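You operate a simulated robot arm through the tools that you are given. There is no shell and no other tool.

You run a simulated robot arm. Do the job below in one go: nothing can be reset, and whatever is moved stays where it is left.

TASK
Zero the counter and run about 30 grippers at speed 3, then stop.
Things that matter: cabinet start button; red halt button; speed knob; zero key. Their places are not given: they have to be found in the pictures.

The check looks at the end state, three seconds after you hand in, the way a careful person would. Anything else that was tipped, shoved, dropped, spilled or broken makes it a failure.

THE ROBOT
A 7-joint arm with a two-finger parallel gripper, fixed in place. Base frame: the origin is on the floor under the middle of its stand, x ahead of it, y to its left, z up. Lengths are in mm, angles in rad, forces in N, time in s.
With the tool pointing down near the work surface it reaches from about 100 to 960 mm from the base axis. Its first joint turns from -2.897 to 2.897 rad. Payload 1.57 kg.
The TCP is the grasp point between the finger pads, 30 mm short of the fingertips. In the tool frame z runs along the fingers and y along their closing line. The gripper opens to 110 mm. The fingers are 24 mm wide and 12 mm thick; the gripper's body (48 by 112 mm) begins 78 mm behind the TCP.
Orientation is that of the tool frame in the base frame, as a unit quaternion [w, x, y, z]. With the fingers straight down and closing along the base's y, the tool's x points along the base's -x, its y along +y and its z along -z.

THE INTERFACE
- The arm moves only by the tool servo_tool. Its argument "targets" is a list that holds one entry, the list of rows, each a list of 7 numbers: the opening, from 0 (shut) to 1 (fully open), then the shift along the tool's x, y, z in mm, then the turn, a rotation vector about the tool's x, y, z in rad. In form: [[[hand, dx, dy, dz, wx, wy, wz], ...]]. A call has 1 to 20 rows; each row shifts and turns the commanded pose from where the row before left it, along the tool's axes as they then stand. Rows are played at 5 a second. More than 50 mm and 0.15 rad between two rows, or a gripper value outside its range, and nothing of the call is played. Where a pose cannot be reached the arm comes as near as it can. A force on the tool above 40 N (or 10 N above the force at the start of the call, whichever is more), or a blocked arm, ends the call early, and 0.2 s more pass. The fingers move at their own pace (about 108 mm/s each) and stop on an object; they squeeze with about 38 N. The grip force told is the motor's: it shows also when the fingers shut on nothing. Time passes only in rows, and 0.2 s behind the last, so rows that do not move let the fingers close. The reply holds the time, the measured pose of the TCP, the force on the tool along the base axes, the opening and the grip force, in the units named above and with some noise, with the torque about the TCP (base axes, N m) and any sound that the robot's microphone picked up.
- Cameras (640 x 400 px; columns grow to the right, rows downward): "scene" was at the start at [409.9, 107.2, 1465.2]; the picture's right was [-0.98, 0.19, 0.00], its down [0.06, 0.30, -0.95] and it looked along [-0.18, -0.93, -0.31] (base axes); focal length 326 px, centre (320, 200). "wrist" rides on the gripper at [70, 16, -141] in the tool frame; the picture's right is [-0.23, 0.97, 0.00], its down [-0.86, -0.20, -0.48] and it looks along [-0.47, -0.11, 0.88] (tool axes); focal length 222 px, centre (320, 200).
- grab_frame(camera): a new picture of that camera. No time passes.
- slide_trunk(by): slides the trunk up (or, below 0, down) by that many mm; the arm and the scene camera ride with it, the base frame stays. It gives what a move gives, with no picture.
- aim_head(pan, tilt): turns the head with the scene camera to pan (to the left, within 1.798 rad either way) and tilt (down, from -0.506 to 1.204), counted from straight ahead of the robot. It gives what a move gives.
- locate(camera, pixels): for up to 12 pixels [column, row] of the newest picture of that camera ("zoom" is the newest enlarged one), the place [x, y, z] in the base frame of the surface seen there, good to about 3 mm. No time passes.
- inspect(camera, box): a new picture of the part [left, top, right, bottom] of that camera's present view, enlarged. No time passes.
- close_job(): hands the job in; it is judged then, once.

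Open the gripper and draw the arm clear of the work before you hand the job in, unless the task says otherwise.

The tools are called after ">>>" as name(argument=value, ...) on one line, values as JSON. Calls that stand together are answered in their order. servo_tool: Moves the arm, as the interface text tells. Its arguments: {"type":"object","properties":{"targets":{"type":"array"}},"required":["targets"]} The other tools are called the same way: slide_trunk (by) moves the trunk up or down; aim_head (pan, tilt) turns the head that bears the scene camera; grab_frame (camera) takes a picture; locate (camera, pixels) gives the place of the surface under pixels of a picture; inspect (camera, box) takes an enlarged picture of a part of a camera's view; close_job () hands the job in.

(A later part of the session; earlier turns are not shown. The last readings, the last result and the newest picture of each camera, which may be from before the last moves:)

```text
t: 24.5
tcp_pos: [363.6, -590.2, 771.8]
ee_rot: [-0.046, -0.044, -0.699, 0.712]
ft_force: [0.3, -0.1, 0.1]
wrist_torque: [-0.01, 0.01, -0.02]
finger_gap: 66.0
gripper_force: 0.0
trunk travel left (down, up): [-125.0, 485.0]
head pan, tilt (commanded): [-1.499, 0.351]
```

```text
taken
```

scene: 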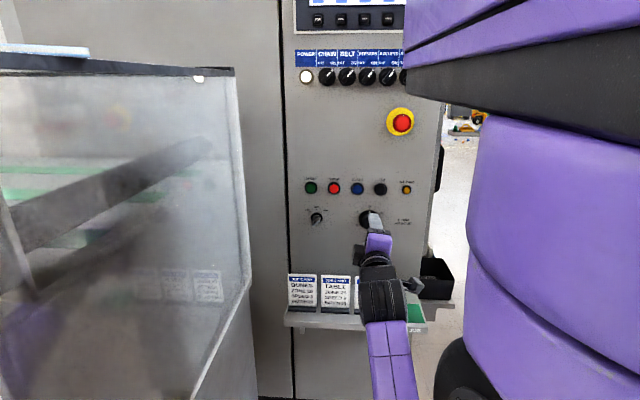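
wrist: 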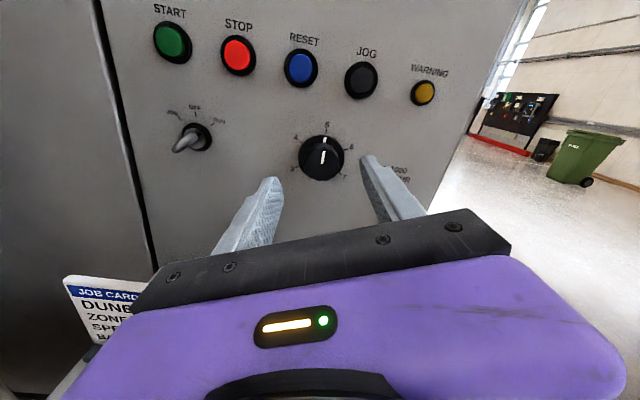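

The tool is at +0.127 rad turn, 8 mm high and pitched by 0.019 rad. I correct these and go on turning to about +1.0 rad for the starting grip.

>>> servo_tool(targets=[[[0.6, 3.5, 7.6, 0, -0.0188, 0.0024, 0], [0.6, 0, 0, 0, 0, 0, 0.125], [0.6, 0, 0, 0, 0, 0, 0.125], [0.6, 0, 0, 0, 0, 0, 0.125], [0.6, 0, 0, 0, 0, 0, 0.125], [0.6, 0, 0, 0, 0, 0, 0.125], [0.6, 0, 0, 0, 0, 0, 0.125], [0.6, 0, 0, 0, 0, 0, 0.125], [0.6, 0, 0, 0, 0, 0, 0]]])

>>> grab_frame(camera="scene")

>>> grab_frame(camera="wrist")

```text
t: 26.5
tcp_pos: [360.3, -589.2, 765.6]
ee_rot: [0.339, 0.34, 0.621, -0.619]
ft_force: [-0.4, -0.4, 0.6]
wrist_torque: [0.0, 0.03, 0.02]
finger_gap: 66.2
gripper_force: 0.0
trunk travel left (down, up): [-125.0, 485.0]
head pan, tilt (commanded): [-1.499, 0.351]
```

```text
taken
```

scene: 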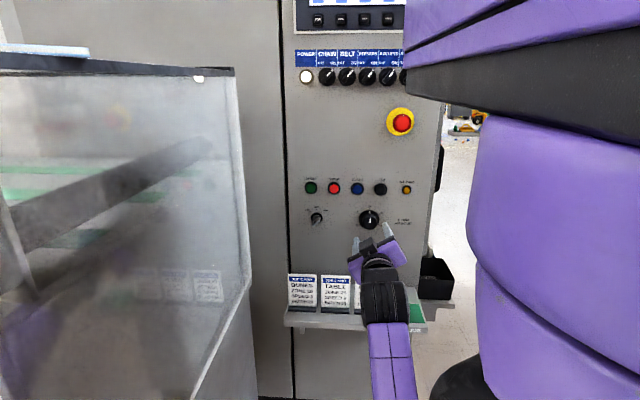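

```text
taken
```

wrist: 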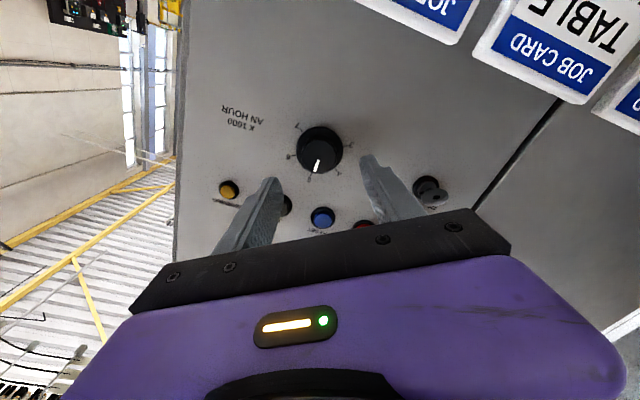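

The hand stands at +1.0 rad, centred on the knob and clear of cards and buttons. I advance 71 mm so that the tips reach y≈-690 around the knob, stopping 8 mm short of its flange.

>>> servo_tool(targets=[[[0.6, 0, 1, 30, 0, 0, 0], [0.6, 0, 0, 25, 0, 0, 0], [0.6, 0, 0, 10, 0, 0, 0], [0.6, 0, 0, 6, 0, 0, 0], [0.6, 0, 0, 0, 0, 0, 0]]])

>>> grab_frame(camera="wrist")

>>> inspect(camera="scene", box=[290, 170, 450, 270])

```text
t: 27.7
tcp_pos: [360.8, -659.2, 764.0]
ee_rot: [0.339, 0.339, 0.622, -0.619]
ft_force: [0.0, -0.7, 0.7]
wrist_torque: [-0.04, 0.0, 0.01]
finger_gap: 66.0
gripper_force: 0.1
trunk travel left (down, up): [-125.0, 485.0]
head pan, tilt (commanded): [-1.499, 0.351]
```

```text
taken
```

wrist: 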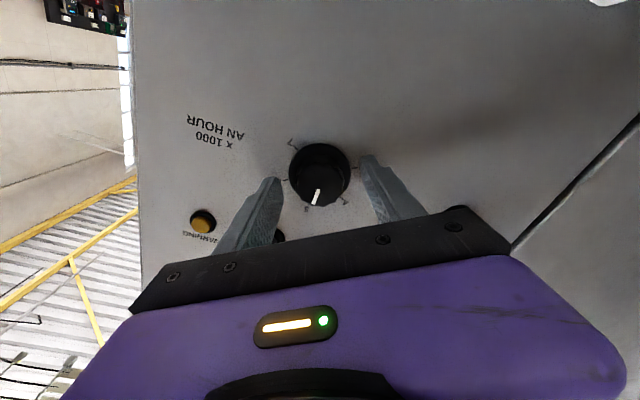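

```text
4.00 times, centred on (370, 220) of scene
```

zoom: 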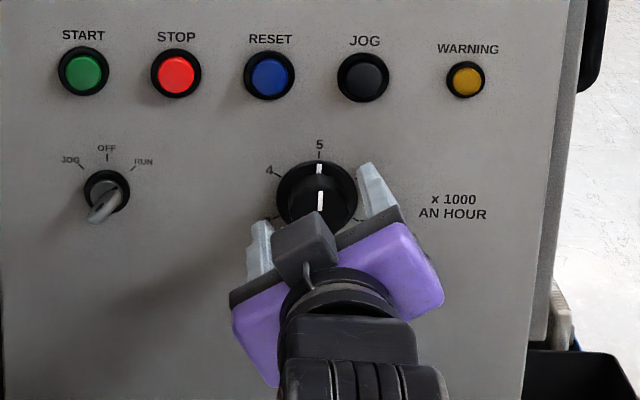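

The fingers straddle the knob with no contact force. I close them on it and let them settle.

>>> servo_tool(targets=[[[0.3, 0, 0, 0, 0, 0, 0], [0.15, 0, 0, 0, 0, 0, 0], [0, 0, 0, 0, 0, 0, 0], [0, 0, 0, 0, 0, 0, 0]]])

>>> inspect(camera="wrist", box=[220, 100, 420, 240])

```text
t: 28.7
tcp_pos: [360.3, -659.9, 763.5]
ee_rot: [0.34, 0.34, 0.621, -0.619]
ft_force: [-2.9, -3.7, 2.7]
wrist_torque: [-0.05, -0.01, -0.17]
finger_gap: 36.8
gripper_force: 43.4
trunk travel left (down, up): [-125.0, 485.0]
head pan, tilt (commanded): [-1.499, 0.351]
```

```text
2.86 times, centred on (320, 170) of wrist
```

zoom: 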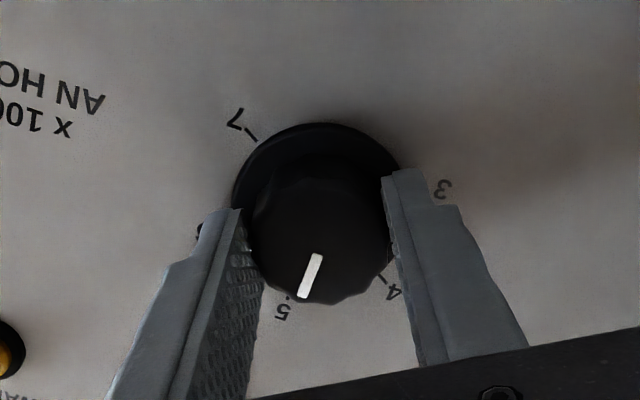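

The knob is gripped (gap 36.8 mm). I turn the wrist counter-clockwise by 0.98 rad first and check that the knob follows.

>>> servo_tool(targets=[[[0, 0, 0, 0, 0, 0, -0.14], [0, 0, 0, 0, 0, 0, -0.14], [0, 0, 0, 0, 0, 0, -0.14], [0, 0, 0, 0, 0, 0, -0.14], [0, 0, 0, 0, 0, 0, -0.14], [0, 0, 0, 0, 0, 0, -0.14], [0, 0, 0, 0, 0, 0, -0.14], [0, 0, 0, 0, 0, 0, 0]]])

>>> inspect(camera="wrist", box=[220, 100, 420, 240])

>>> inspect(camera="scene", box=[290, 170, 450, 270])

```text
t: 30.5
tcp_pos: [360.4, -659.3, 764.2]
ee_rot: [-0.006, -0.008, -0.707, 0.708]
ft_force: [-18.5, -2.3, 14.4]
wrist_torque: [-0.07, 0.0, -0.33]
finger_gap: 36.8
gripper_force: 43.8
trunk travel left (down, up): [-125.0, 485.0]
head pan, tilt (commanded): [-1.499, 0.351]
```

```text
2.86 times, centred on (320, 170) of wrist
```

zoom: 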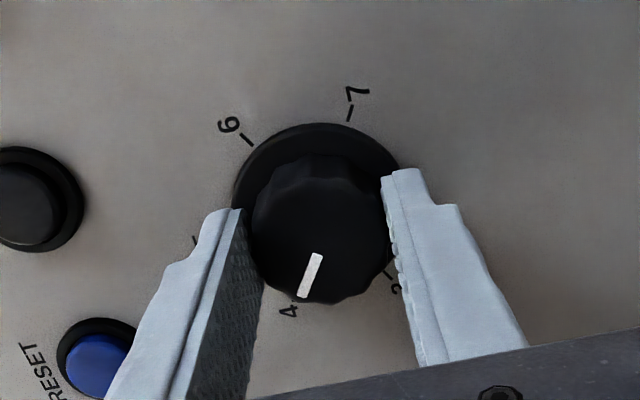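

```text
4.00 times, centred on (370, 220) of scene
```

zoom: 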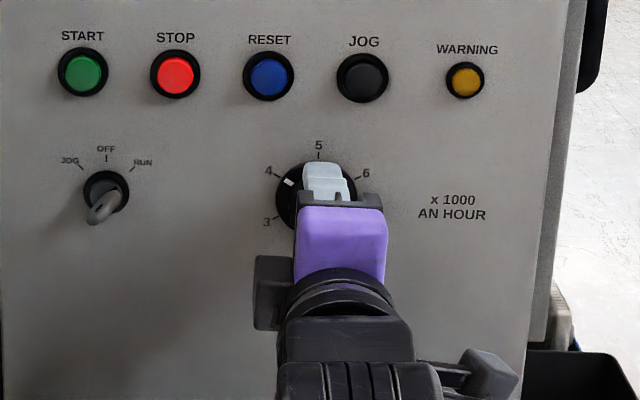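

The knob follows the wrist and now stands just short of 4; a side force of (-18,14) N shows the tool is about a millimetre off the axis. I ease 1 mm toward -x/+z and continue the other 1.11 rad.

>>> servo_tool(targets=[[[0, 1, -1, 0, 0, 0, 0], [0, 0, 0, 0, 0, 0, -0.139], [0, 0, 0, 0, 0, 0, -0.139], [0, 0, 0, 0, 0, 0, -0.139], [0, 0, 0, 0, 0, 0, -0.139], [0, 0, 0, 0, 0, 0, 0]]])

>>> inspect(camera="wrist", box=[220, 100, 420, 240])

```text
t: 31.9
tcp_pos: [359.8, -660.0, 764.3]
ee_rot: [-0.188, -0.187, 0.683, -0.681]
ft_force: [-18.7, -0.4, 11.7]
wrist_torque: [-0.64, -0.05, -0.32]
finger_gap: 37.3
gripper_force: 42.5
trunk travel left (down, up): [-125.0, 485.0]
head pan, tilt (commanded): [-1.499, 0.351]
```

```text
2.86 times, centred on (320, 170) of wrist
```

zoom: 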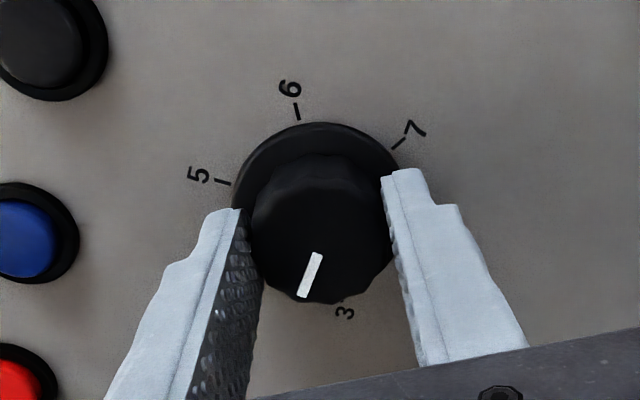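

The pointer stands between 4 and 3 and the grip holds. I finish the last 0.556 rad with another slight sideways ease.

>>> servo_tool(targets=[[[0, 1.2, -0.3, 0, 0, 0, 0], [0, 0, 0, 0, 0, 0, -0.139], [0, 0, 0, 0, 0, 0, -0.139], [0, 0, 0, 0, 0, 0, -0.139], [0, 0, 0, 0, 0, 0, -0.139], [0, 0, 0, 0, 0, 0, 0], [0, 0, 0, 0, 0, 0, 0]]])

>>> inspect(camera="wrist", box=[220, 100, 420, 240])

>>> inspect(camera="scene", box=[290, 170, 450, 270])

```text
t: 33.5
tcp_pos: [359.6, -660.6, 765.2]
ee_rot: [0.366, 0.367, -0.604, 0.605]
ft_force: [-8.7, 36.8, 10.6]
wrist_torque: [0.16, 0.0, -0.18]
finger_gap: 37.0
gripper_force: 43.9
trunk travel left (down, up): [-125.0, 485.0]
head pan, tilt (commanded): [-1.499, 0.351]
```

```text
2.86 times, centred on (320, 170) of wrist
```

zoom: 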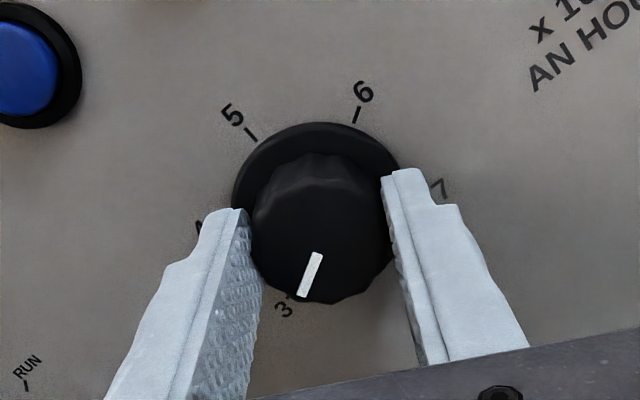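

```text
4.00 times, centred on (370, 220) of scene
```

zoom: 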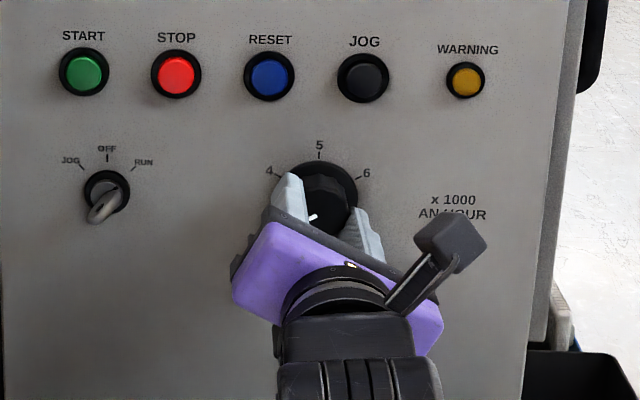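

The pointer now has the same place relative to the "3" tick as it had to the "5" tick before (turned 119.9°). The y force is 37 N, so I ease back 2 mm before opening, then open and draw back.

>>> servo_tool(targets=[[[0, 0, 0, -1.5, 0, 0, 0], [0, 0, 0, -1, 0, 0, 0]]])

```text
t: 34.1
tcp_pos: [360.7, -660.1, 765.3]
ee_rot: [-0.365, -0.367, 0.605, -0.605]
ft_force: [-5.9, -32.5, 9.0]
wrist_torque: [-0.93, 0.05, -0.22]
finger_gap: 37.3
gripper_force: 43.1
trunk travel left (down, up): [-125.0, 485.0]
head pan, tilt (commanded): [-1.499, 0.351]
```

The force swung to -32 N, so the balanced place is about 1.2 mm forward again; I go there and then open the fingers.

>>> servo_tool(targets=[[[0, 0, 0, 1.2, 0, 0, 0], [0.3, 0, 0, 0, 0, 0, 0], [0.5, 0, 0, 0, 0, 0, 0], [0.6, 0, 0, 0, 0, 0, 0], [0.6, 0, 0, -20, 0, 0, 0], [0.6, 0, 0, -30, 0, 0, 0], [0.6, 0, 0, -30, 0, 0, 0], [0.6, 0, 0, 0, 0, 0, 0]]])

>>> grab_frame(camera="wrist")

>>> inspect(camera="scene", box=[290, 170, 450, 270])

```text
t: 35.9
tcp_pos: [358.0, -579.1, 768.3]
ee_rot: [-0.366, -0.368, 0.605, -0.604]
ft_force: [0.4, -0.7, 0.1]
wrist_torque: [0.0, -0.03, 0.01]
finger_gap: 65.7
gripper_force: 0.0
trunk travel left (down, up): [-125.0, 485.0]
head pan, tilt (commanded): [-1.499, 0.351]
```

```text
taken
```

wrist: 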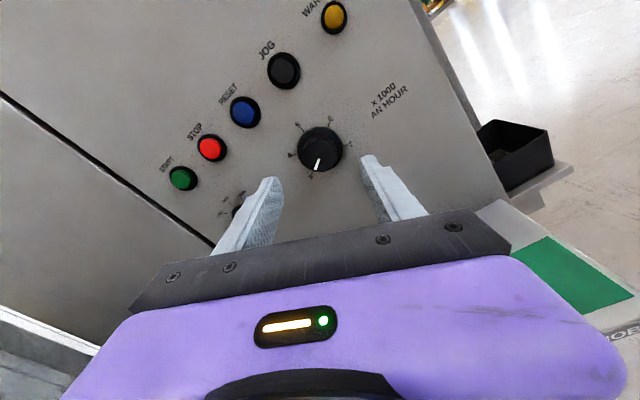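

```text
4.00 times, centred on (370, 220) of scene
```

zoom: 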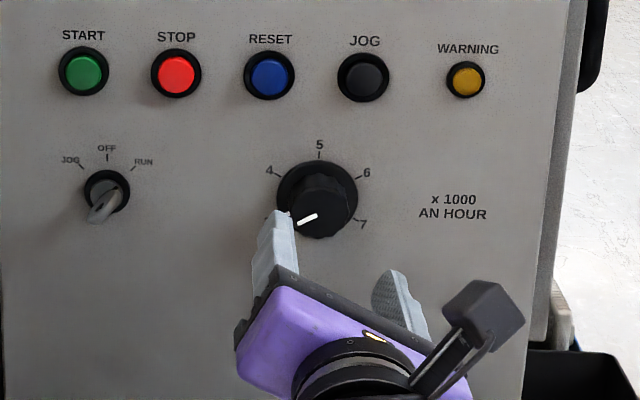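

The knob now seems to point at 3. I check this in an enlarged wrist view and tilt the head up so the counter screen is in view.

>>> inspect(camera="wrist", box=[260, 100, 380, 190])

>>> aim_head(pan=-1.45, tilt=0.1)

>>> grab_frame(camera="scene")

```text
4.44 times, centred on (320, 145) of wrist
```

zoom: 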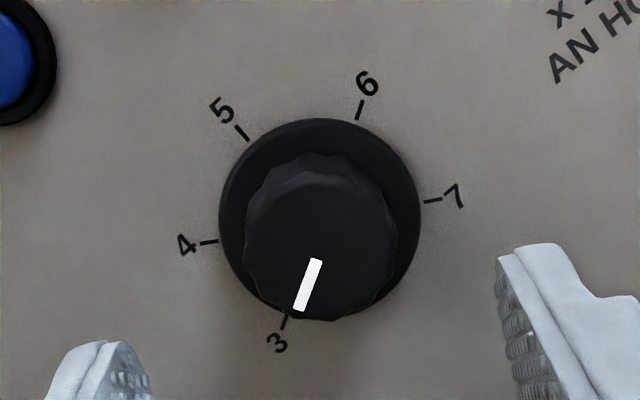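

```text
t: 36.6
tcp_pos: [359.2, -579.5, 767.1]
ee_rot: [-0.366, -0.367, 0.605, -0.604]
ft_force: [-0.6, -0.1, 0.1]
wrist_torque: [0.0, 0.02, -0.03]
finger_gap: 65.9
gripper_force: 0.1
trunk travel left (down, up): [-125.0, 485.0]
head pan, tilt (commanded): [-1.45, 0.099]
```

```text
taken
```

scene: 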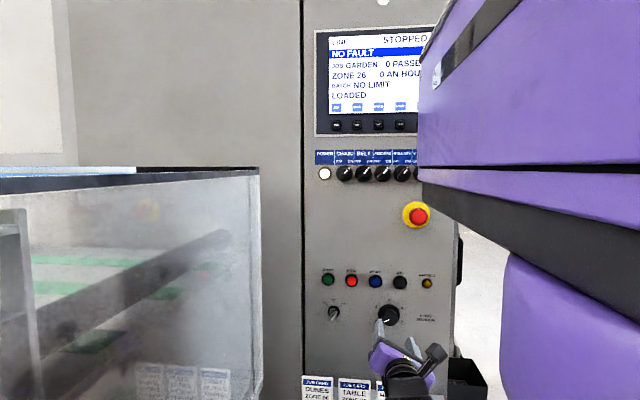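

The pointer lines up with 3. The screen's count is readable at scene (388,64) and the buttons are in view at row 281. I turn the hand back upright, close the fingers, and move over to in front of START (514.6,-692,852), keeping the tips at y≈-610.

>>> servo_tool(targets=[[[0.3, 0, 0, 0, 0, 0, 0.136], [0, 0, 0, 0, 0, 0, 0.136], [0, 0, 0, 0, 0, 0, 0.136], [0, 0, 0, 0, 0, 0, 0.136], [0, 0, 0, 0, 0, 0, 0.136], [0, 0, 0, 0, 0, 0, 0.136], [0, 0, 0, 0, 0, 0, 0.136], [0, 0, 0, 0, 0, 0, 0.136], [0, -19, -21, 0, 0, 0, 0], [0, -19, -21, 0, 0, 0, 0], [0, 0, 0, 0, 0, 0, 0]]])

>>> grab_frame(camera="scene")

```text
t: 39.0
tcp_pos: [396.2, -580.9, 808.3]
ee_rot: [0.0, 0.0, 0.708, -0.706]
ft_force: [0.1, 0.2, -0.7]
wrist_torque: [-0.01, 0.02, 0.0]
finger_gap: 0.0
gripper_force: 21.0
trunk travel left (down, up): [-125.0, 485.0]
head pan, tilt (commanded): [-1.45, 0.099]
```

```text
taken
```

scene: 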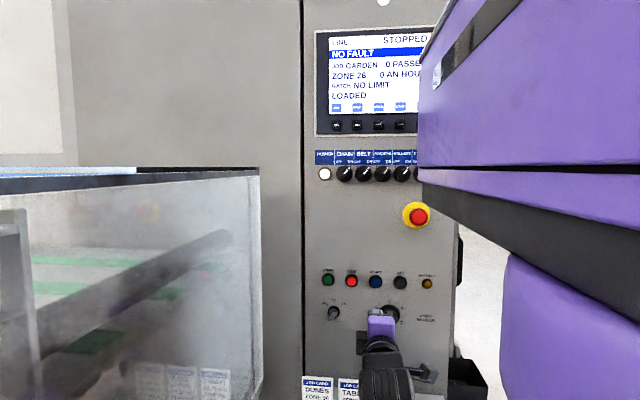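

The hand is upright at (396,-581,808), with the view of the screen unblocked. I go on to START in three steps, ending with the tips ≈50 mm off the panel.

>>> servo_tool(targets=[[[0, -39.5, -14.6, 10, 0, 0, 0], [0, -39.5, -14.6, 10, 0, 0, 0], [0, -39.4, -14.5, 10, 0, 0, 0], [0, 0, 0, 0, 0, 0, 0]]])

>>> grab_frame(camera="scene")

>>> grab_frame(camera="wrist")

```text
t: 40.0
tcp_pos: [515.9, -610.0, 851.5]
ee_rot: [0.0, -0.001, 0.708, -0.706]
ft_force: [-0.6, 0.1, 1.2]
wrist_torque: [-0.02, 0.01, -0.01]
finger_gap: 0.0
gripper_force: 21.0
trunk travel left (down, up): [-125.0, 485.0]
head pan, tilt (commanded): [-1.45, 0.099]
```

```text
taken
```

scene: 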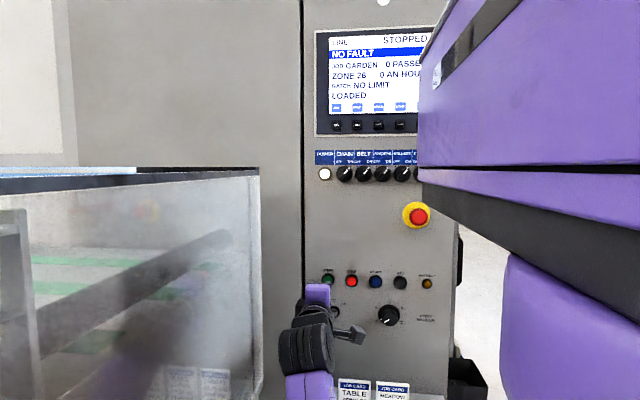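

```text
taken
```

wrist: 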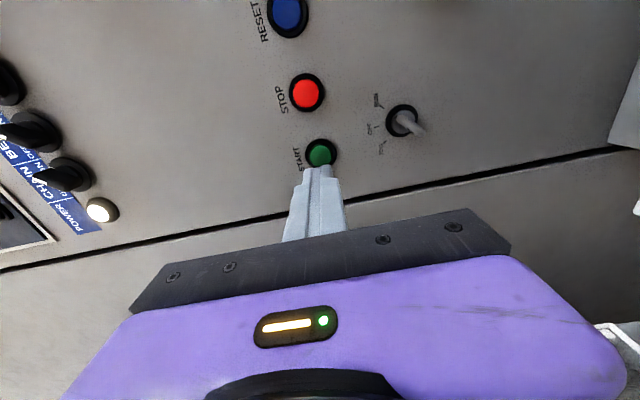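

The closed tips stand in front of START (wrist (321,153)). I locate the START and STOP caps from here and check the arm links' distance to the box.

>>> locate(camera="wrist", pixels=[[320, 152], [313, 150], [328, 150], [320, 146], [306, 92], [299, 92], [314, 92], [306, 103], [306, 81]])

>>> locate(camera="scene", pixels=[[285, 355], [300, 340], [290, 390], [255, 300], [262, 200]])

>>> inspect(camera="wrist", box=[280, 120, 380, 200])

>>> inspect(camera="scene", box=[310, 20, 450, 120])

```text
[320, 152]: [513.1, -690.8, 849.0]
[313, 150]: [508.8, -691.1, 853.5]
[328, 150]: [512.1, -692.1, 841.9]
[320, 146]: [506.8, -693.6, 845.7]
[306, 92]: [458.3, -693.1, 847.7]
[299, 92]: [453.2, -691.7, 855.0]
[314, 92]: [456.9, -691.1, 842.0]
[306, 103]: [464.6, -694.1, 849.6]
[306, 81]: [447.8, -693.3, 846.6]
```

```text
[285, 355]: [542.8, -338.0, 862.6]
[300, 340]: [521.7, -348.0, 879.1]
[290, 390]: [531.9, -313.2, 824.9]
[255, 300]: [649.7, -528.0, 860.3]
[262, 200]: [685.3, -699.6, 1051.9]
```

```text
5.00 times, centred on (330, 160) of wrist
```

zoom: 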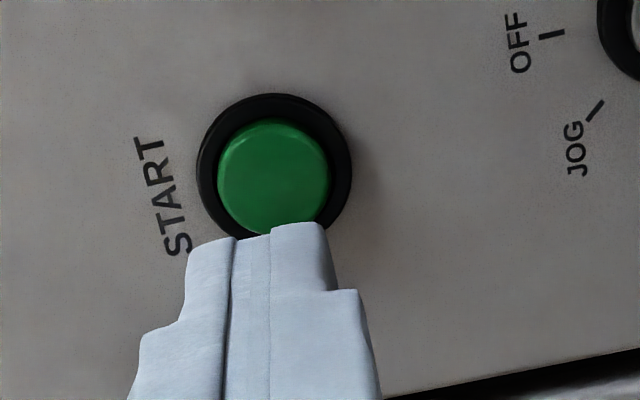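

```text
4.00 times, centred on (380, 70) of scene
```

zoom: 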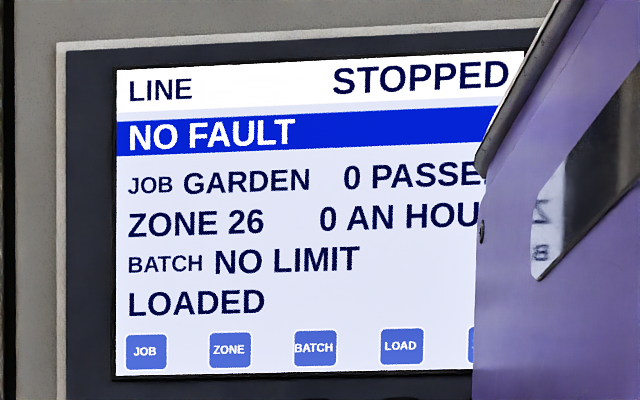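

START's cap centre is at about (514.5,-691,850), and the arm links stay ≥100 mm from the box side (x≈650). The counter reads 0 and STOPPED. I approach START to just short of contact.

>>> servo_tool(targets=[[[0, 1, 1.5, 25, 0, 0, 0], [0, 0, 0, 19, 0, 0, 0], [0, 0, 0, 4, 0, 0, 0], [0, 0, 0, 0, 0, 0, 0]]])

>>> inspect(camera="wrist", box=[280, 100, 380, 200])

>>> inspect(camera="scene", box=[290, 250, 400, 320])

```text
t: 41.0
tcp_pos: [514.6, -656.9, 849.0]
ee_rot: [-0.001, 0.0, 0.708, -0.706]
ft_force: [-0.5, -0.1, -0.1]
wrist_torque: [-0.01, -0.01, -0.02]
finger_gap: 0.0
gripper_force: 21.5
trunk travel left (down, up): [-125.0, 485.0]
head pan, tilt (commanded): [-1.45, 0.099]
```

```text
4.00 times, centred on (330, 150) of wrist
```

zoom: 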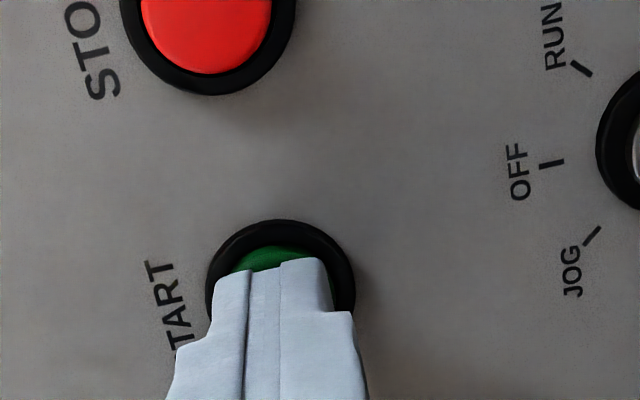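

```text
5.71 times, centred on (345, 285) of scene
```

zoom: 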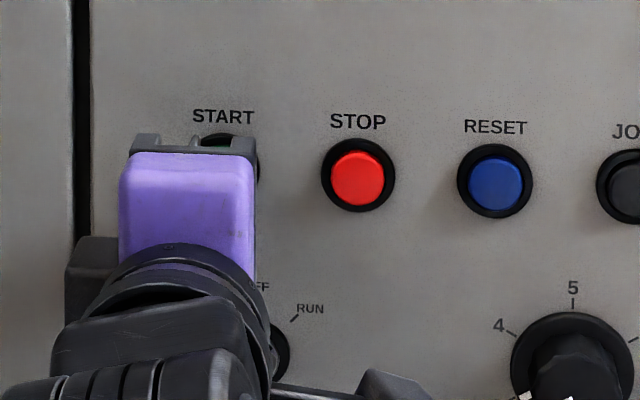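

The tip is about 4 mm off the START cap and centred on it. I press forward in small steps.

>>> servo_tool(targets=[[[0, 0, 0, 2, 0, 0, 0], [0, 0, 0, 2, 0, 0, 0], [0, 0, 0, 1.5, 0, 0, 0]]])

>>> inspect(camera="scene", box=[310, 20, 450, 120])

```text
t: 41.8
tcp_pos: [515.2, -663.5, 850.5]
ee_rot: [-0.001, -0.001, 0.708, -0.706]
ft_force: [-1.5, 3.4, -0.5]
wrist_torque: [0.0, -0.02, -0.09]
finger_gap: 0.0
gripper_force: 21.5
trunk travel left (down, up): [-125.0, 485.0]
head pan, tilt (commanded): [-1.45, 0.099]
heard: click
```

```text
4.00 times, centred on (380, 70) of scene
```

zoom: 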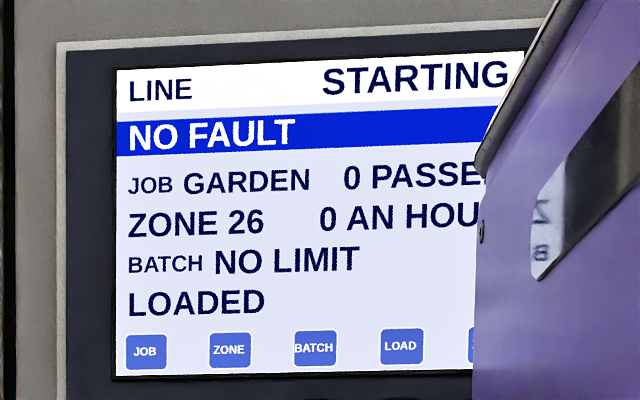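

The click came and the screen shows STARTING. I draw back 20 mm and move sideways to hover in front of STOP (456,-693,850).

>>> servo_tool(targets=[[[0, 0, 0, -10, 0, 0, 0], [0, 0, 0, -12, 0, 0, 0], [0, 29.5, 0.5, 0, 0, 0, 0], [0, 29.5, 0, 0, 0, 0, 0], [0, 0, 0, 0, 0, 0, 0]]])

>>> inspect(camera="scene", box=[310, 20, 450, 120])

>>> grab_frame(camera="wrist")

```text
t: 43.0
tcp_pos: [457.8, -641.1, 850.8]
ee_rot: [0.0, -0.001, 0.708, -0.706]
ft_force: [-0.1, -0.3, -0.3]
wrist_torque: [0.0, 0.05, -0.02]
finger_gap: 0.0
gripper_force: 21.5
trunk travel left (down, up): [-125.0, 485.0]
head pan, tilt (commanded): [-1.45, 0.099]
```

```text
4.00 times, centred on (380, 70) of scene
```

zoom: 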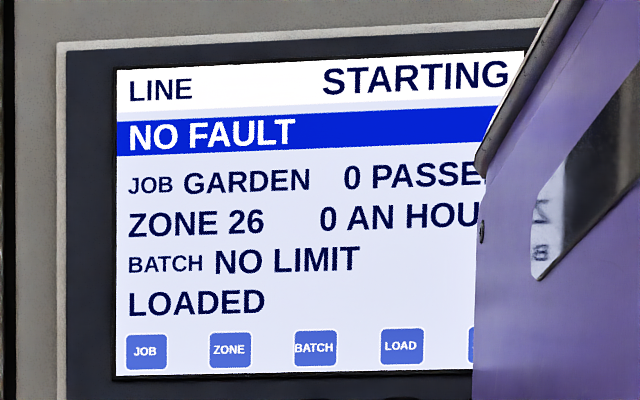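

```text
taken
```

wrist: 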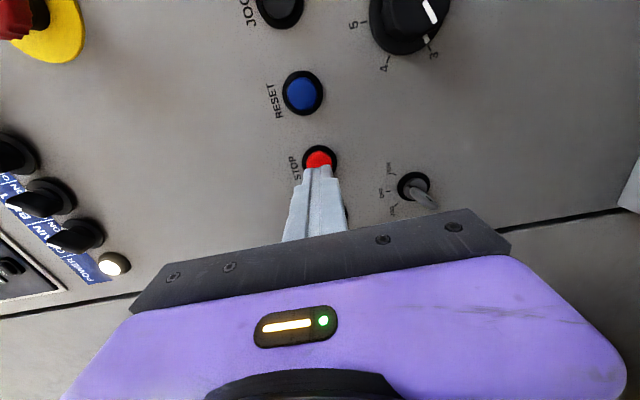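

The tip hovers in front of STOP (wrist (319,158)) and the screen still shows STARTING at t=43.0. I come to about 5 mm off the STOP cap and wait a second.

>>> servo_tool(targets=[[[0, 1.5, 1, 8, 0, 0, 0], [0, 0, 0, 6.5, 0, 0, 0], [0, 0, 0, 0, 0, 0, 0], [0, 0, 0, 0, 0, 0, 0], [0, 0, 0, 0, 0, 0, 0]]])

>>> inspect(camera="scene", box=[310, 20, 450, 120])

>>> inspect(camera="wrist", box=[280, 120, 380, 200])

```text
t: 44.2
tcp_pos: [455.9, -656.1, 848.4]
ee_rot: [0.0, 0.0, 0.708, -0.707]
ft_force: [-0.4, 0.8, 0.4]
wrist_torque: [0.01, -0.01, -0.02]
finger_gap: 0.1
gripper_force: 21.3
trunk travel left (down, up): [-125.0, 485.0]
head pan, tilt (commanded): [-1.45, 0.099]
```

```text
4.00 times, centred on (380, 70) of scene
```

zoom: 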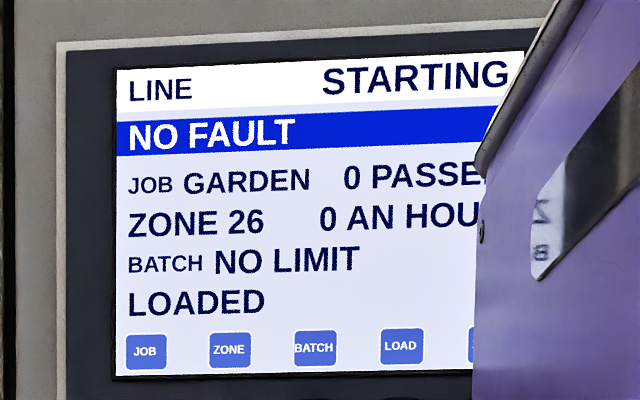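

```text
5.00 times, centred on (330, 160) of wrist
```

zoom: 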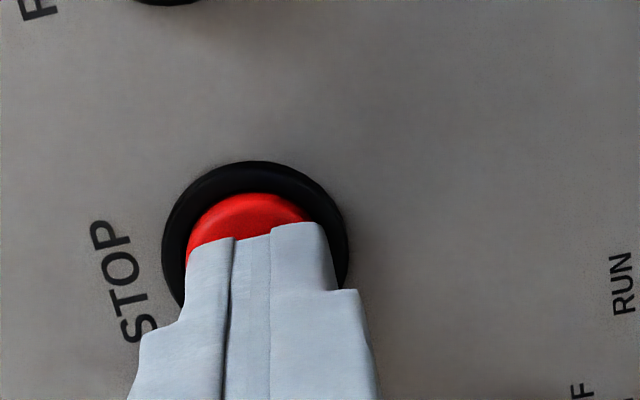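

Still STARTING at t=44.2, the tip is well placed on STOP. I wait in short holds and watch the screen.

>>> servo_tool(targets=[[[0, 0, 0, 0, 0, 0, 0], [0, 0, 0, 0, 0, 0, 0], [0, 0, 0, 0, 0, 0, 0], [0, 0, 0, 0, 0, 0, 0], [0, 0, 0, 0, 0, 0, 0]]])

>>> inspect(camera="scene", box=[310, 20, 450, 120])

```text
t: 45.4
tcp_pos: [456.6, -655.6, 847.8]
ee_rot: [0.0, -0.001, 0.707, -0.707]
ft_force: [0.5, 0.3, 0.7]
wrist_torque: [0.01, 0.0, 0.0]
finger_gap: 0.0
gripper_force: 21.5
trunk travel left (down, up): [-125.0, 485.0]
head pan, tilt (commanded): [-1.45, 0.099]
```

```text
4.00 times, centred on (380, 70) of scene
```

zoom: 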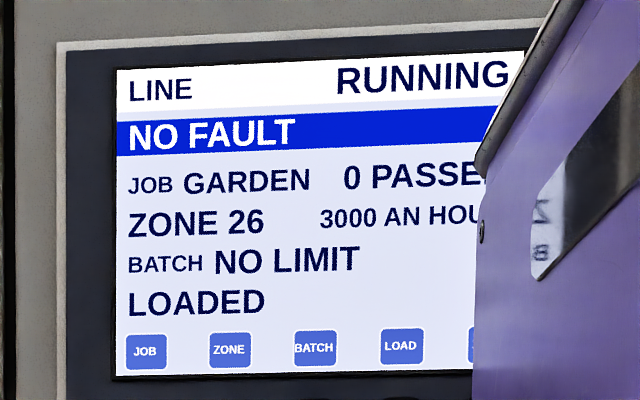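

RUNNING at 3000 AN HOUR since about t≈45, count 0; at 1.2 s per gripper, 30 comes at about t≈81. I wait with long holds and read the counter.

>>> servo_tool(targets=[[[0, 0, 0, 0, 0, 0, 0], [0, 0, 0, 0, 0, 0, 0], [0, 0, 0, 0, 0, 0, 0], [0, 0, 0, 0, 0, 0, 0], [0, 0, 0, 0, 0, 0, 0], [0, 0, 0, 0, 0, 0, 0], [0, 0, 0, 0, 0, 0, 0], [0, 0, 0, 0, 0, 0, 0], [0, 0, 0, 0, 0, 0, 0], [0, 0, 0, 0, 0, 0, 0], [0, 0, 0, 0, 0, 0, 0], [0, 0, 0, 0, 0, 0, 0], [0, 0, 0, 0, 0, 0, 0], [0, 0, 0, 0, 0, 0, 0], [0, 0, 0, 0, 0, 0, 0], [0, 0, 0, 0, 0, 0, 0], [0, 0, 0, 0, 0, 0, 0], [0, 0, 0, 0, 0, 0, 0], [0, 0, 0, 0, 0, 0, 0], [0, 0, 0, 0, 0, 0, 0]]])

>>> inspect(camera="scene", box=[310, 20, 450, 120])

```text
t: 49.6
tcp_pos: [456.3, -655.5, 847.3]
ee_rot: [-0.001, 0.0, 0.708, -0.706]
ft_force: [-0.3, 0.5, 0.9]
wrist_torque: [0.0, 0.0, -0.02]
finger_gap: 0.0
gripper_force: 21.3
trunk travel left (down, up): [-125.0, 485.0]
head pan, tilt (commanded): [-1.45, 0.099]
```

```text
4.00 times, centred on (380, 70) of scene
```

zoom: 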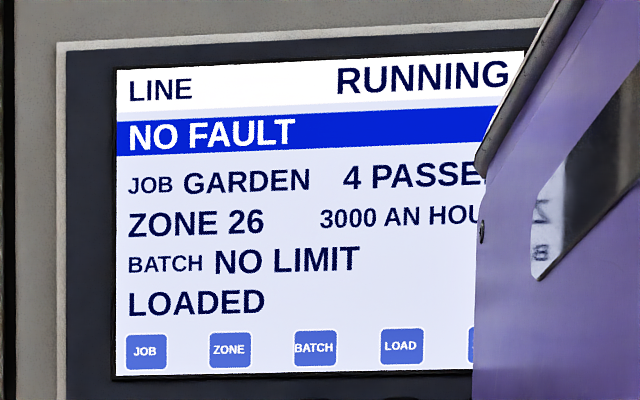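

The counter reads 4 at t=49.6, as expected (started at about t≈44.6). I keep waiting with two holds and read again.

>>> servo_tool(targets=[[[0, 0, 0, 0, 0, 0, 0], [0, 0, 0, 0, 0, 0, 0], [0, 0, 0, 0, 0, 0, 0], [0, 0, 0, 0, 0, 0, 0], [0, 0, 0, 0, 0, 0, 0], [0, 0, 0, 0, 0, 0, 0], [0, 0, 0, 0, 0, 0, 0], [0, 0, 0, 0, 0, 0, 0], [0, 0, 0, 0, 0, 0, 0], [0, 0, 0, 0, 0, 0, 0], [0, 0, 0, 0, 0, 0, 0], [0, 0, 0, 0, 0, 0, 0], [0, 0, 0, 0, 0, 0, 0], [0, 0, 0, 0, 0, 0, 0], [0, 0, 0, 0, 0, 0, 0], [0, 0, 0, 0, 0, 0, 0], [0, 0, 0, 0, 0, 0, 0], [0, 0, 0, 0, 0, 0, 0], [0, 0, 0, 0, 0, 0, 0], [0, 0, 0, 0, 0, 0, 0]]])

>>> servo_tool(targets=[[[0, 0, 0, 0, 0, 0, 0], [0, 0, 0, 0, 0, 0, 0], [0, 0, 0, 0, 0, 0, 0], [0, 0, 0, 0, 0, 0, 0], [0, 0, 0, 0, 0, 0, 0], [0, 0, 0, 0, 0, 0, 0], [0, 0, 0, 0, 0, 0, 0], [0, 0, 0, 0, 0, 0, 0], [0, 0, 0, 0, 0, 0, 0], [0, 0, 0, 0, 0, 0, 0], [0, 0, 0, 0, 0, 0, 0], [0, 0, 0, 0, 0, 0, 0], [0, 0, 0, 0, 0, 0, 0], [0, 0, 0, 0, 0, 0, 0], [0, 0, 0, 0, 0, 0, 0], [0, 0, 0, 0, 0, 0, 0], [0, 0, 0, 0, 0, 0, 0], [0, 0, 0, 0, 0, 0, 0], [0, 0, 0, 0, 0, 0, 0], [0, 0, 0, 0, 0, 0, 0]]])

>>> inspect(camera="scene", box=[310, 20, 450, 120])

```text
t: 53.8
tcp_pos: [455.4, -655.8, 848.1]
ee_rot: [-0.001, 0.0, 0.708, -0.706]
ft_force: [-0.2, -0.8, -0.2]
wrist_torque: [0.0, 0.01, 0.0]
finger_gap: 0.2
gripper_force: 21.5
trunk travel left (down, up): [-125.0, 485.0]
head pan, tilt (commanded): [-1.45, 0.099]
```

```text
t: 58.0
tcp_pos: [456.5, -655.8, 847.6]
ee_rot: [-0.001, 0.0, 0.708, -0.706]
ft_force: [0.6, 0.2, 0.1]
wrist_torque: [0.0, 0.03, 0.01]
finger_gap: 0.2
gripper_force: 21.6
trunk travel left (down, up): [-125.0, 485.0]
head pan, tilt (commanded): [-1.45, 0.099]
```

```text
4.00 times, centred on (380, 70) of scene
```

zoom: 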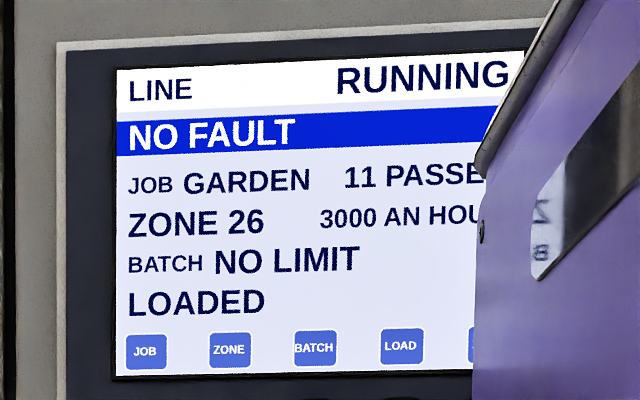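

11 PASSED at t=58.0, in step with 1.2 s each. I hold for two more spells and read again.

>>> servo_tool(targets=[[[0, 0, 0, 0, 0, 0, 0], [0, 0, 0, 0, 0, 0, 0], [0, 0, 0, 0, 0, 0, 0], [0, 0, 0, 0, 0, 0, 0], [0, 0, 0, 0, 0, 0, 0], [0, 0, 0, 0, 0, 0, 0], [0, 0, 0, 0, 0, 0, 0], [0, 0, 0, 0, 0, 0, 0], [0, 0, 0, 0, 0, 0, 0], [0, 0, 0, 0, 0, 0, 0], [0, 0, 0, 0, 0, 0, 0], [0, 0, 0, 0, 0, 0, 0], [0, 0, 0, 0, 0, 0, 0], [0, 0, 0, 0, 0, 0, 0], [0, 0, 0, 0, 0, 0, 0], [0, 0, 0, 0, 0, 0, 0], [0, 0, 0, 0, 0, 0, 0], [0, 0, 0, 0, 0, 0, 0], [0, 0, 0, 0, 0, 0, 0], [0, 0, 0, 0, 0, 0, 0]]])

>>> servo_tool(targets=[[[0, 0, 0, 0, 0, 0, 0], [0, 0, 0, 0, 0, 0, 0], [0, 0, 0, 0, 0, 0, 0], [0, 0, 0, 0, 0, 0, 0], [0, 0, 0, 0, 0, 0, 0], [0, 0, 0, 0, 0, 0, 0], [0, 0, 0, 0, 0, 0, 0], [0, 0, 0, 0, 0, 0, 0], [0, 0, 0, 0, 0, 0, 0], [0, 0, 0, 0, 0, 0, 0], [0, 0, 0, 0, 0, 0, 0], [0, 0, 0, 0, 0, 0, 0], [0, 0, 0, 0, 0, 0, 0], [0, 0, 0, 0, 0, 0, 0], [0, 0, 0, 0, 0, 0, 0], [0, 0, 0, 0, 0, 0, 0], [0, 0, 0, 0, 0, 0, 0], [0, 0, 0, 0, 0, 0, 0], [0, 0, 0, 0, 0, 0, 0], [0, 0, 0, 0, 0, 0, 0]]])

>>> inspect(camera="scene", box=[310, 20, 450, 120])

```text
t: 62.2
tcp_pos: [456.5, -656.1, 847.9]
ee_rot: [-0.001, -0.001, 0.708, -0.706]
ft_force: [0.0, 1.3, 0.9]
wrist_torque: [-0.01, 0.01, 0.0]
finger_gap: 0.2
gripper_force: 21.6
trunk travel left (down, up): [-125.0, 485.0]
head pan, tilt (commanded): [-1.45, 0.099]
```

```text
t: 66.4
tcp_pos: [456.3, -655.7, 847.6]
ee_rot: [0.0, -0.001, 0.708, -0.706]
ft_force: [-0.3, 0.5, -1.2]
wrist_torque: [0.0, -0.02, 0.06]
finger_gap: 0.0
gripper_force: 21.4
trunk travel left (down, up): [-125.0, 485.0]
head pan, tilt (commanded): [-1.45, 0.099]
```

```text
4.00 times, centred on (380, 70) of scene
```

zoom: 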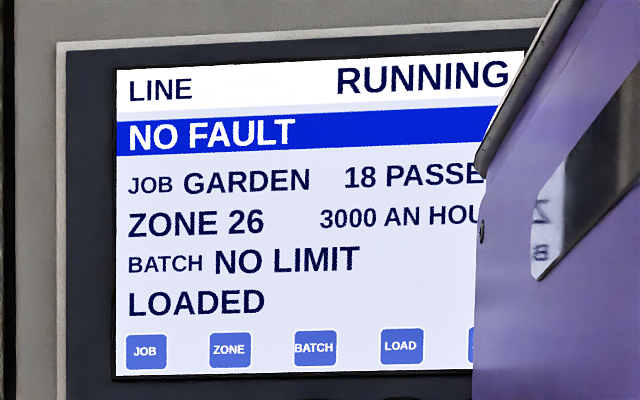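

18 PASSED at t=66.4. Two more holds bring me to t≈74.8 with about 25 counted; the stop press is to fall at about t≈79.8.

>>> servo_tool(targets=[[[0, 0, 0, 0, 0, 0, 0], [0, 0, 0, 0, 0, 0, 0], [0, 0, 0, 0, 0, 0, 0], [0, 0, 0, 0, 0, 0, 0], [0, 0, 0, 0, 0, 0, 0], [0, 0, 0, 0, 0, 0, 0], [0, 0, 0, 0, 0, 0, 0], [0, 0, 0, 0, 0, 0, 0], [0, 0, 0, 0, 0, 0, 0], [0, 0, 0, 0, 0, 0, 0], [0, 0, 0, 0, 0, 0, 0], [0, 0, 0, 0, 0, 0, 0], [0, 0, 0, 0, 0, 0, 0], [0, 0, 0, 0, 0, 0, 0], [0, 0, 0, 0, 0, 0, 0], [0, 0, 0, 0, 0, 0, 0], [0, 0, 0, 0, 0, 0, 0], [0, 0, 0, 0, 0, 0, 0], [0, 0, 0, 0, 0, 0, 0], [0, 0, 0, 0, 0, 0, 0]]])

>>> servo_tool(targets=[[[0, 0, 0, 0, 0, 0, 0], [0, 0, 0, 0, 0, 0, 0], [0, 0, 0, 0, 0, 0, 0], [0, 0, 0, 0, 0, 0, 0], [0, 0, 0, 0, 0, 0, 0], [0, 0, 0, 0, 0, 0, 0], [0, 0, 0, 0, 0, 0, 0], [0, 0, 0, 0, 0, 0, 0], [0, 0, 0, 0, 0, 0, 0], [0, 0, 0, 0, 0, 0, 0], [0, 0, 0, 0, 0, 0, 0], [0, 0, 0, 0, 0, 0, 0], [0, 0, 0, 0, 0, 0, 0], [0, 0, 0, 0, 0, 0, 0], [0, 0, 0, 0, 0, 0, 0], [0, 0, 0, 0, 0, 0, 0], [0, 0, 0, 0, 0, 0, 0], [0, 0, 0, 0, 0, 0, 0], [0, 0, 0, 0, 0, 0, 0], [0, 0, 0, 0, 0, 0, 0]]])

>>> inspect(camera="scene", box=[310, 20, 450, 120])

```text
t: 70.6
tcp_pos: [457.0, -655.3, 847.4]
ee_rot: [-0.001, 0.0, 0.708, -0.706]
ft_force: [-0.1, 0.5, 0.3]
wrist_torque: [-0.01, 0.02, 0.01]
finger_gap: 0.0
gripper_force: 21.4
trunk travel left (down, up): [-125.0, 485.0]
head pan, tilt (commanded): [-1.45, 0.099]
```

```text
t: 74.8
tcp_pos: [455.3, -656.2, 846.7]
ee_rot: [-0.001, 0.0, 0.708, -0.706]
ft_force: [0.2, 0.4, -1.3]
wrist_torque: [0.0, -0.02, 0.0]
finger_gap: 0.0
gripper_force: 21.4
trunk travel left (down, up): [-125.0, 485.0]
head pan, tilt (commanded): [-1.45, 0.099]
```

```text
4.00 times, centred on (380, 70) of scene
```

zoom: 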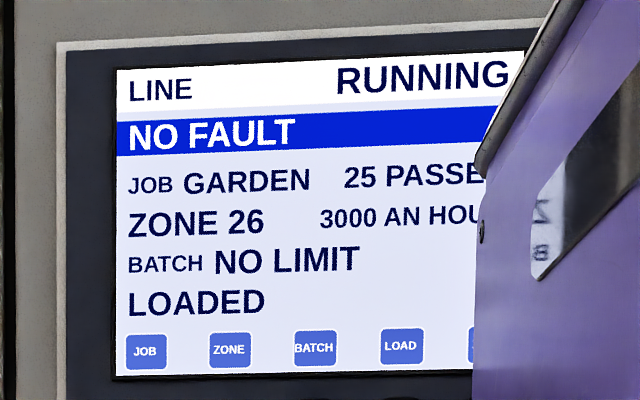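

25 PASSED at t=74.8. I hold 3.6 s more, then edge 3 mm nearer (still not touching) and 2 mm up to centre, ending at t≈79.

>>> servo_tool(targets=[[[0, 0, 0, 0, 0, 0, 0], [0, 0, 0, 0, 0, 0, 0], [0, 0, 0, 0, 0, 0, 0], [0, 0, 0, 0, 0, 0, 0], [0, 0, 0, 0, 0, 0, 0], [0, 0, 0, 0, 0, 0, 0], [0, 0, 0, 0, 0, 0, 0], [0, 0, 0, 0, 0, 0, 0], [0, 0, 0, 0, 0, 0, 0], [0, 0, 0, 0, 0, 0, 0], [0, 0, 0, 0, 0, 0, 0], [0, 0, 0, 0, 0, 0, 0], [0, 0, 0, 0, 0, 0, 0], [0, 0, 0, 0, 0, 0, 0], [0, 0, 0, 0, 0, 0, 0], [0, 0, 0, 0, 0, 0, 0], [0, 0, 0, 0, 0, 0, 0], [0, 0, -2, 0, 0, 0, 0], [0, 0, 0, 1.5, 0, 0, 0], [0, 0, 0, 1.5, 0, 0, 0]]])

>>> inspect(camera="scene", box=[310, 20, 450, 120])

```text
t: 79.0
tcp_pos: [455.0, -658.6, 850.9]
ee_rot: [-0.001, 0.0, 0.708, -0.707]
ft_force: [0.1, 0.9, 0.5]
wrist_torque: [-0.01, -0.01, 0.02]
finger_gap: 0.2
gripper_force: 21.4
trunk travel left (down, up): [-125.0, 485.0]
head pan, tilt (commanded): [-1.45, 0.099]
```

```text
4.00 times, centred on (380, 70) of scene
```

zoom: 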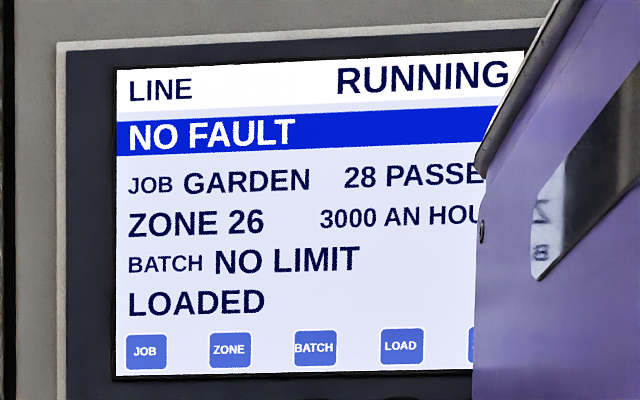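

28 PASSED at t=79.0. I wait half a second more and then press STOP in small steps.

>>> servo_tool(targets=[[[0, 0, 0, 0, 0, 0, 0], [0, 0, 0, 0, 0, 0, 0], [0, 0, 0, 0, 0, 0, 0], [0, 0, 0, 2, 0, 0, 0], [0, 0, 0, 2, 0, 0, 0], [0, 0, 0, 1.5, 0, 0, 0]]])

>>> inspect(camera="scene", box=[310, 20, 450, 120])

```text
t: 80.4
tcp_pos: [454.3, -664.3, 851.6]
ee_rot: [0.0, -0.001, 0.708, -0.707]
ft_force: [1.0, 4.5, 0.3]
wrist_torque: [-0.02, 0.05, 0.0]
finger_gap: 0.0
gripper_force: 21.4
trunk travel left (down, up): [-125.0, 485.0]
head pan, tilt (commanded): [-1.45, 0.099]
heard: click
```

```text
4.00 times, centred on (380, 70) of scene
```

zoom: 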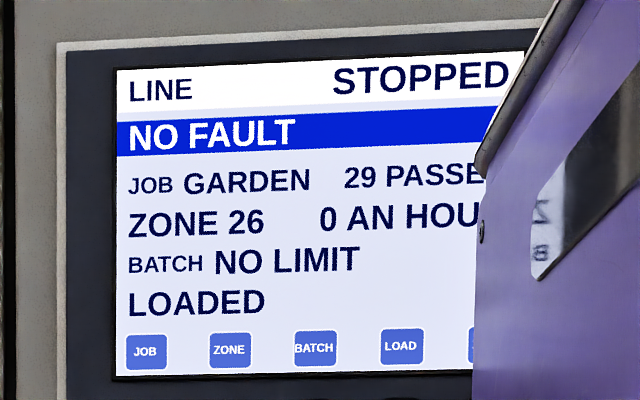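

The click came: STOPPED with 29 PASSED, NO FAULT. I draw straight back from the panel and then open the gripper.

>>> servo_tool(targets=[[[0, 0, 0, -15, 0, 0, 0], [0, 0, 0, -30, 0, 0, 0], [0, 0, 0, -30, 0, 0, 0], [0, 0, 0, -30, 0, 0, 0], [0.5, 0, 0, -10, 0, 0, 0], [1, 0, 0, 0, 0, 0, 0], [1, 0, 0, 0, 0, 0, 0], [1, 0, 0, 0, 0, 0, 0]]])

>>> grab_frame(camera="scene")

>>> inspect(camera="scene", box=[310, 20, 450, 120])

>>> grab_frame(camera="wrist")

```text
t: 82.2
tcp_pos: [454.8, -549.6, 850.8]
ee_rot: [-0.001, 0.0, 0.708, -0.706]
ft_force: [0.3, -0.5, -0.5]
wrist_torque: [0.0, -0.02, -0.03]
finger_gap: 109.9
gripper_force: 0.0
trunk travel left (down, up): [-125.0, 485.0]
head pan, tilt (commanded): [-1.45, 0.099]
```

```text
taken
```

scene: 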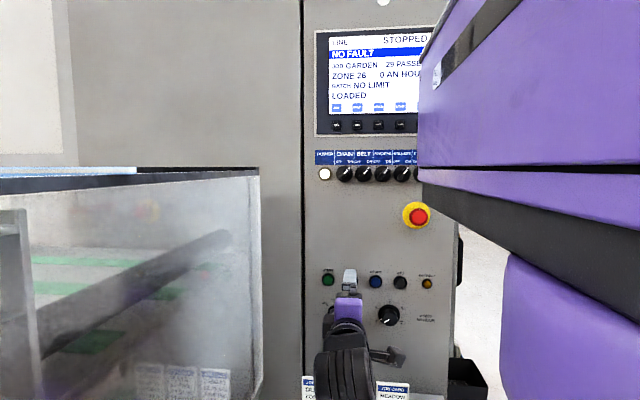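

```text
4.00 times, centred on (380, 70) of scene
```

zoom: 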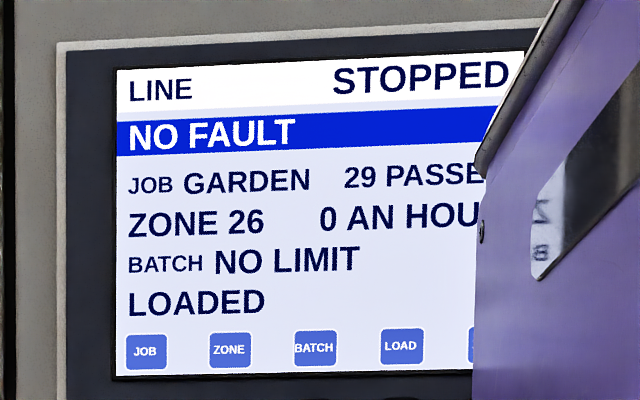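

```text
taken
```

wrist: 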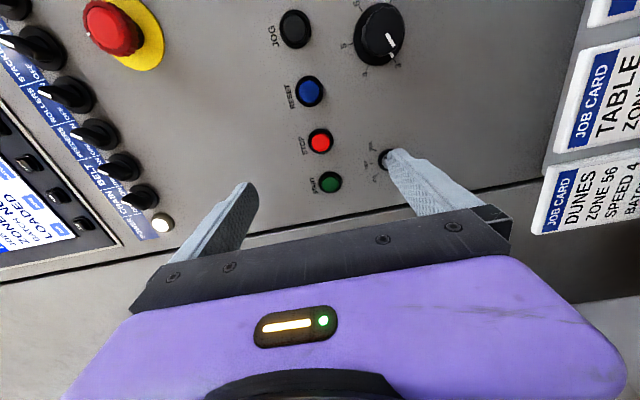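

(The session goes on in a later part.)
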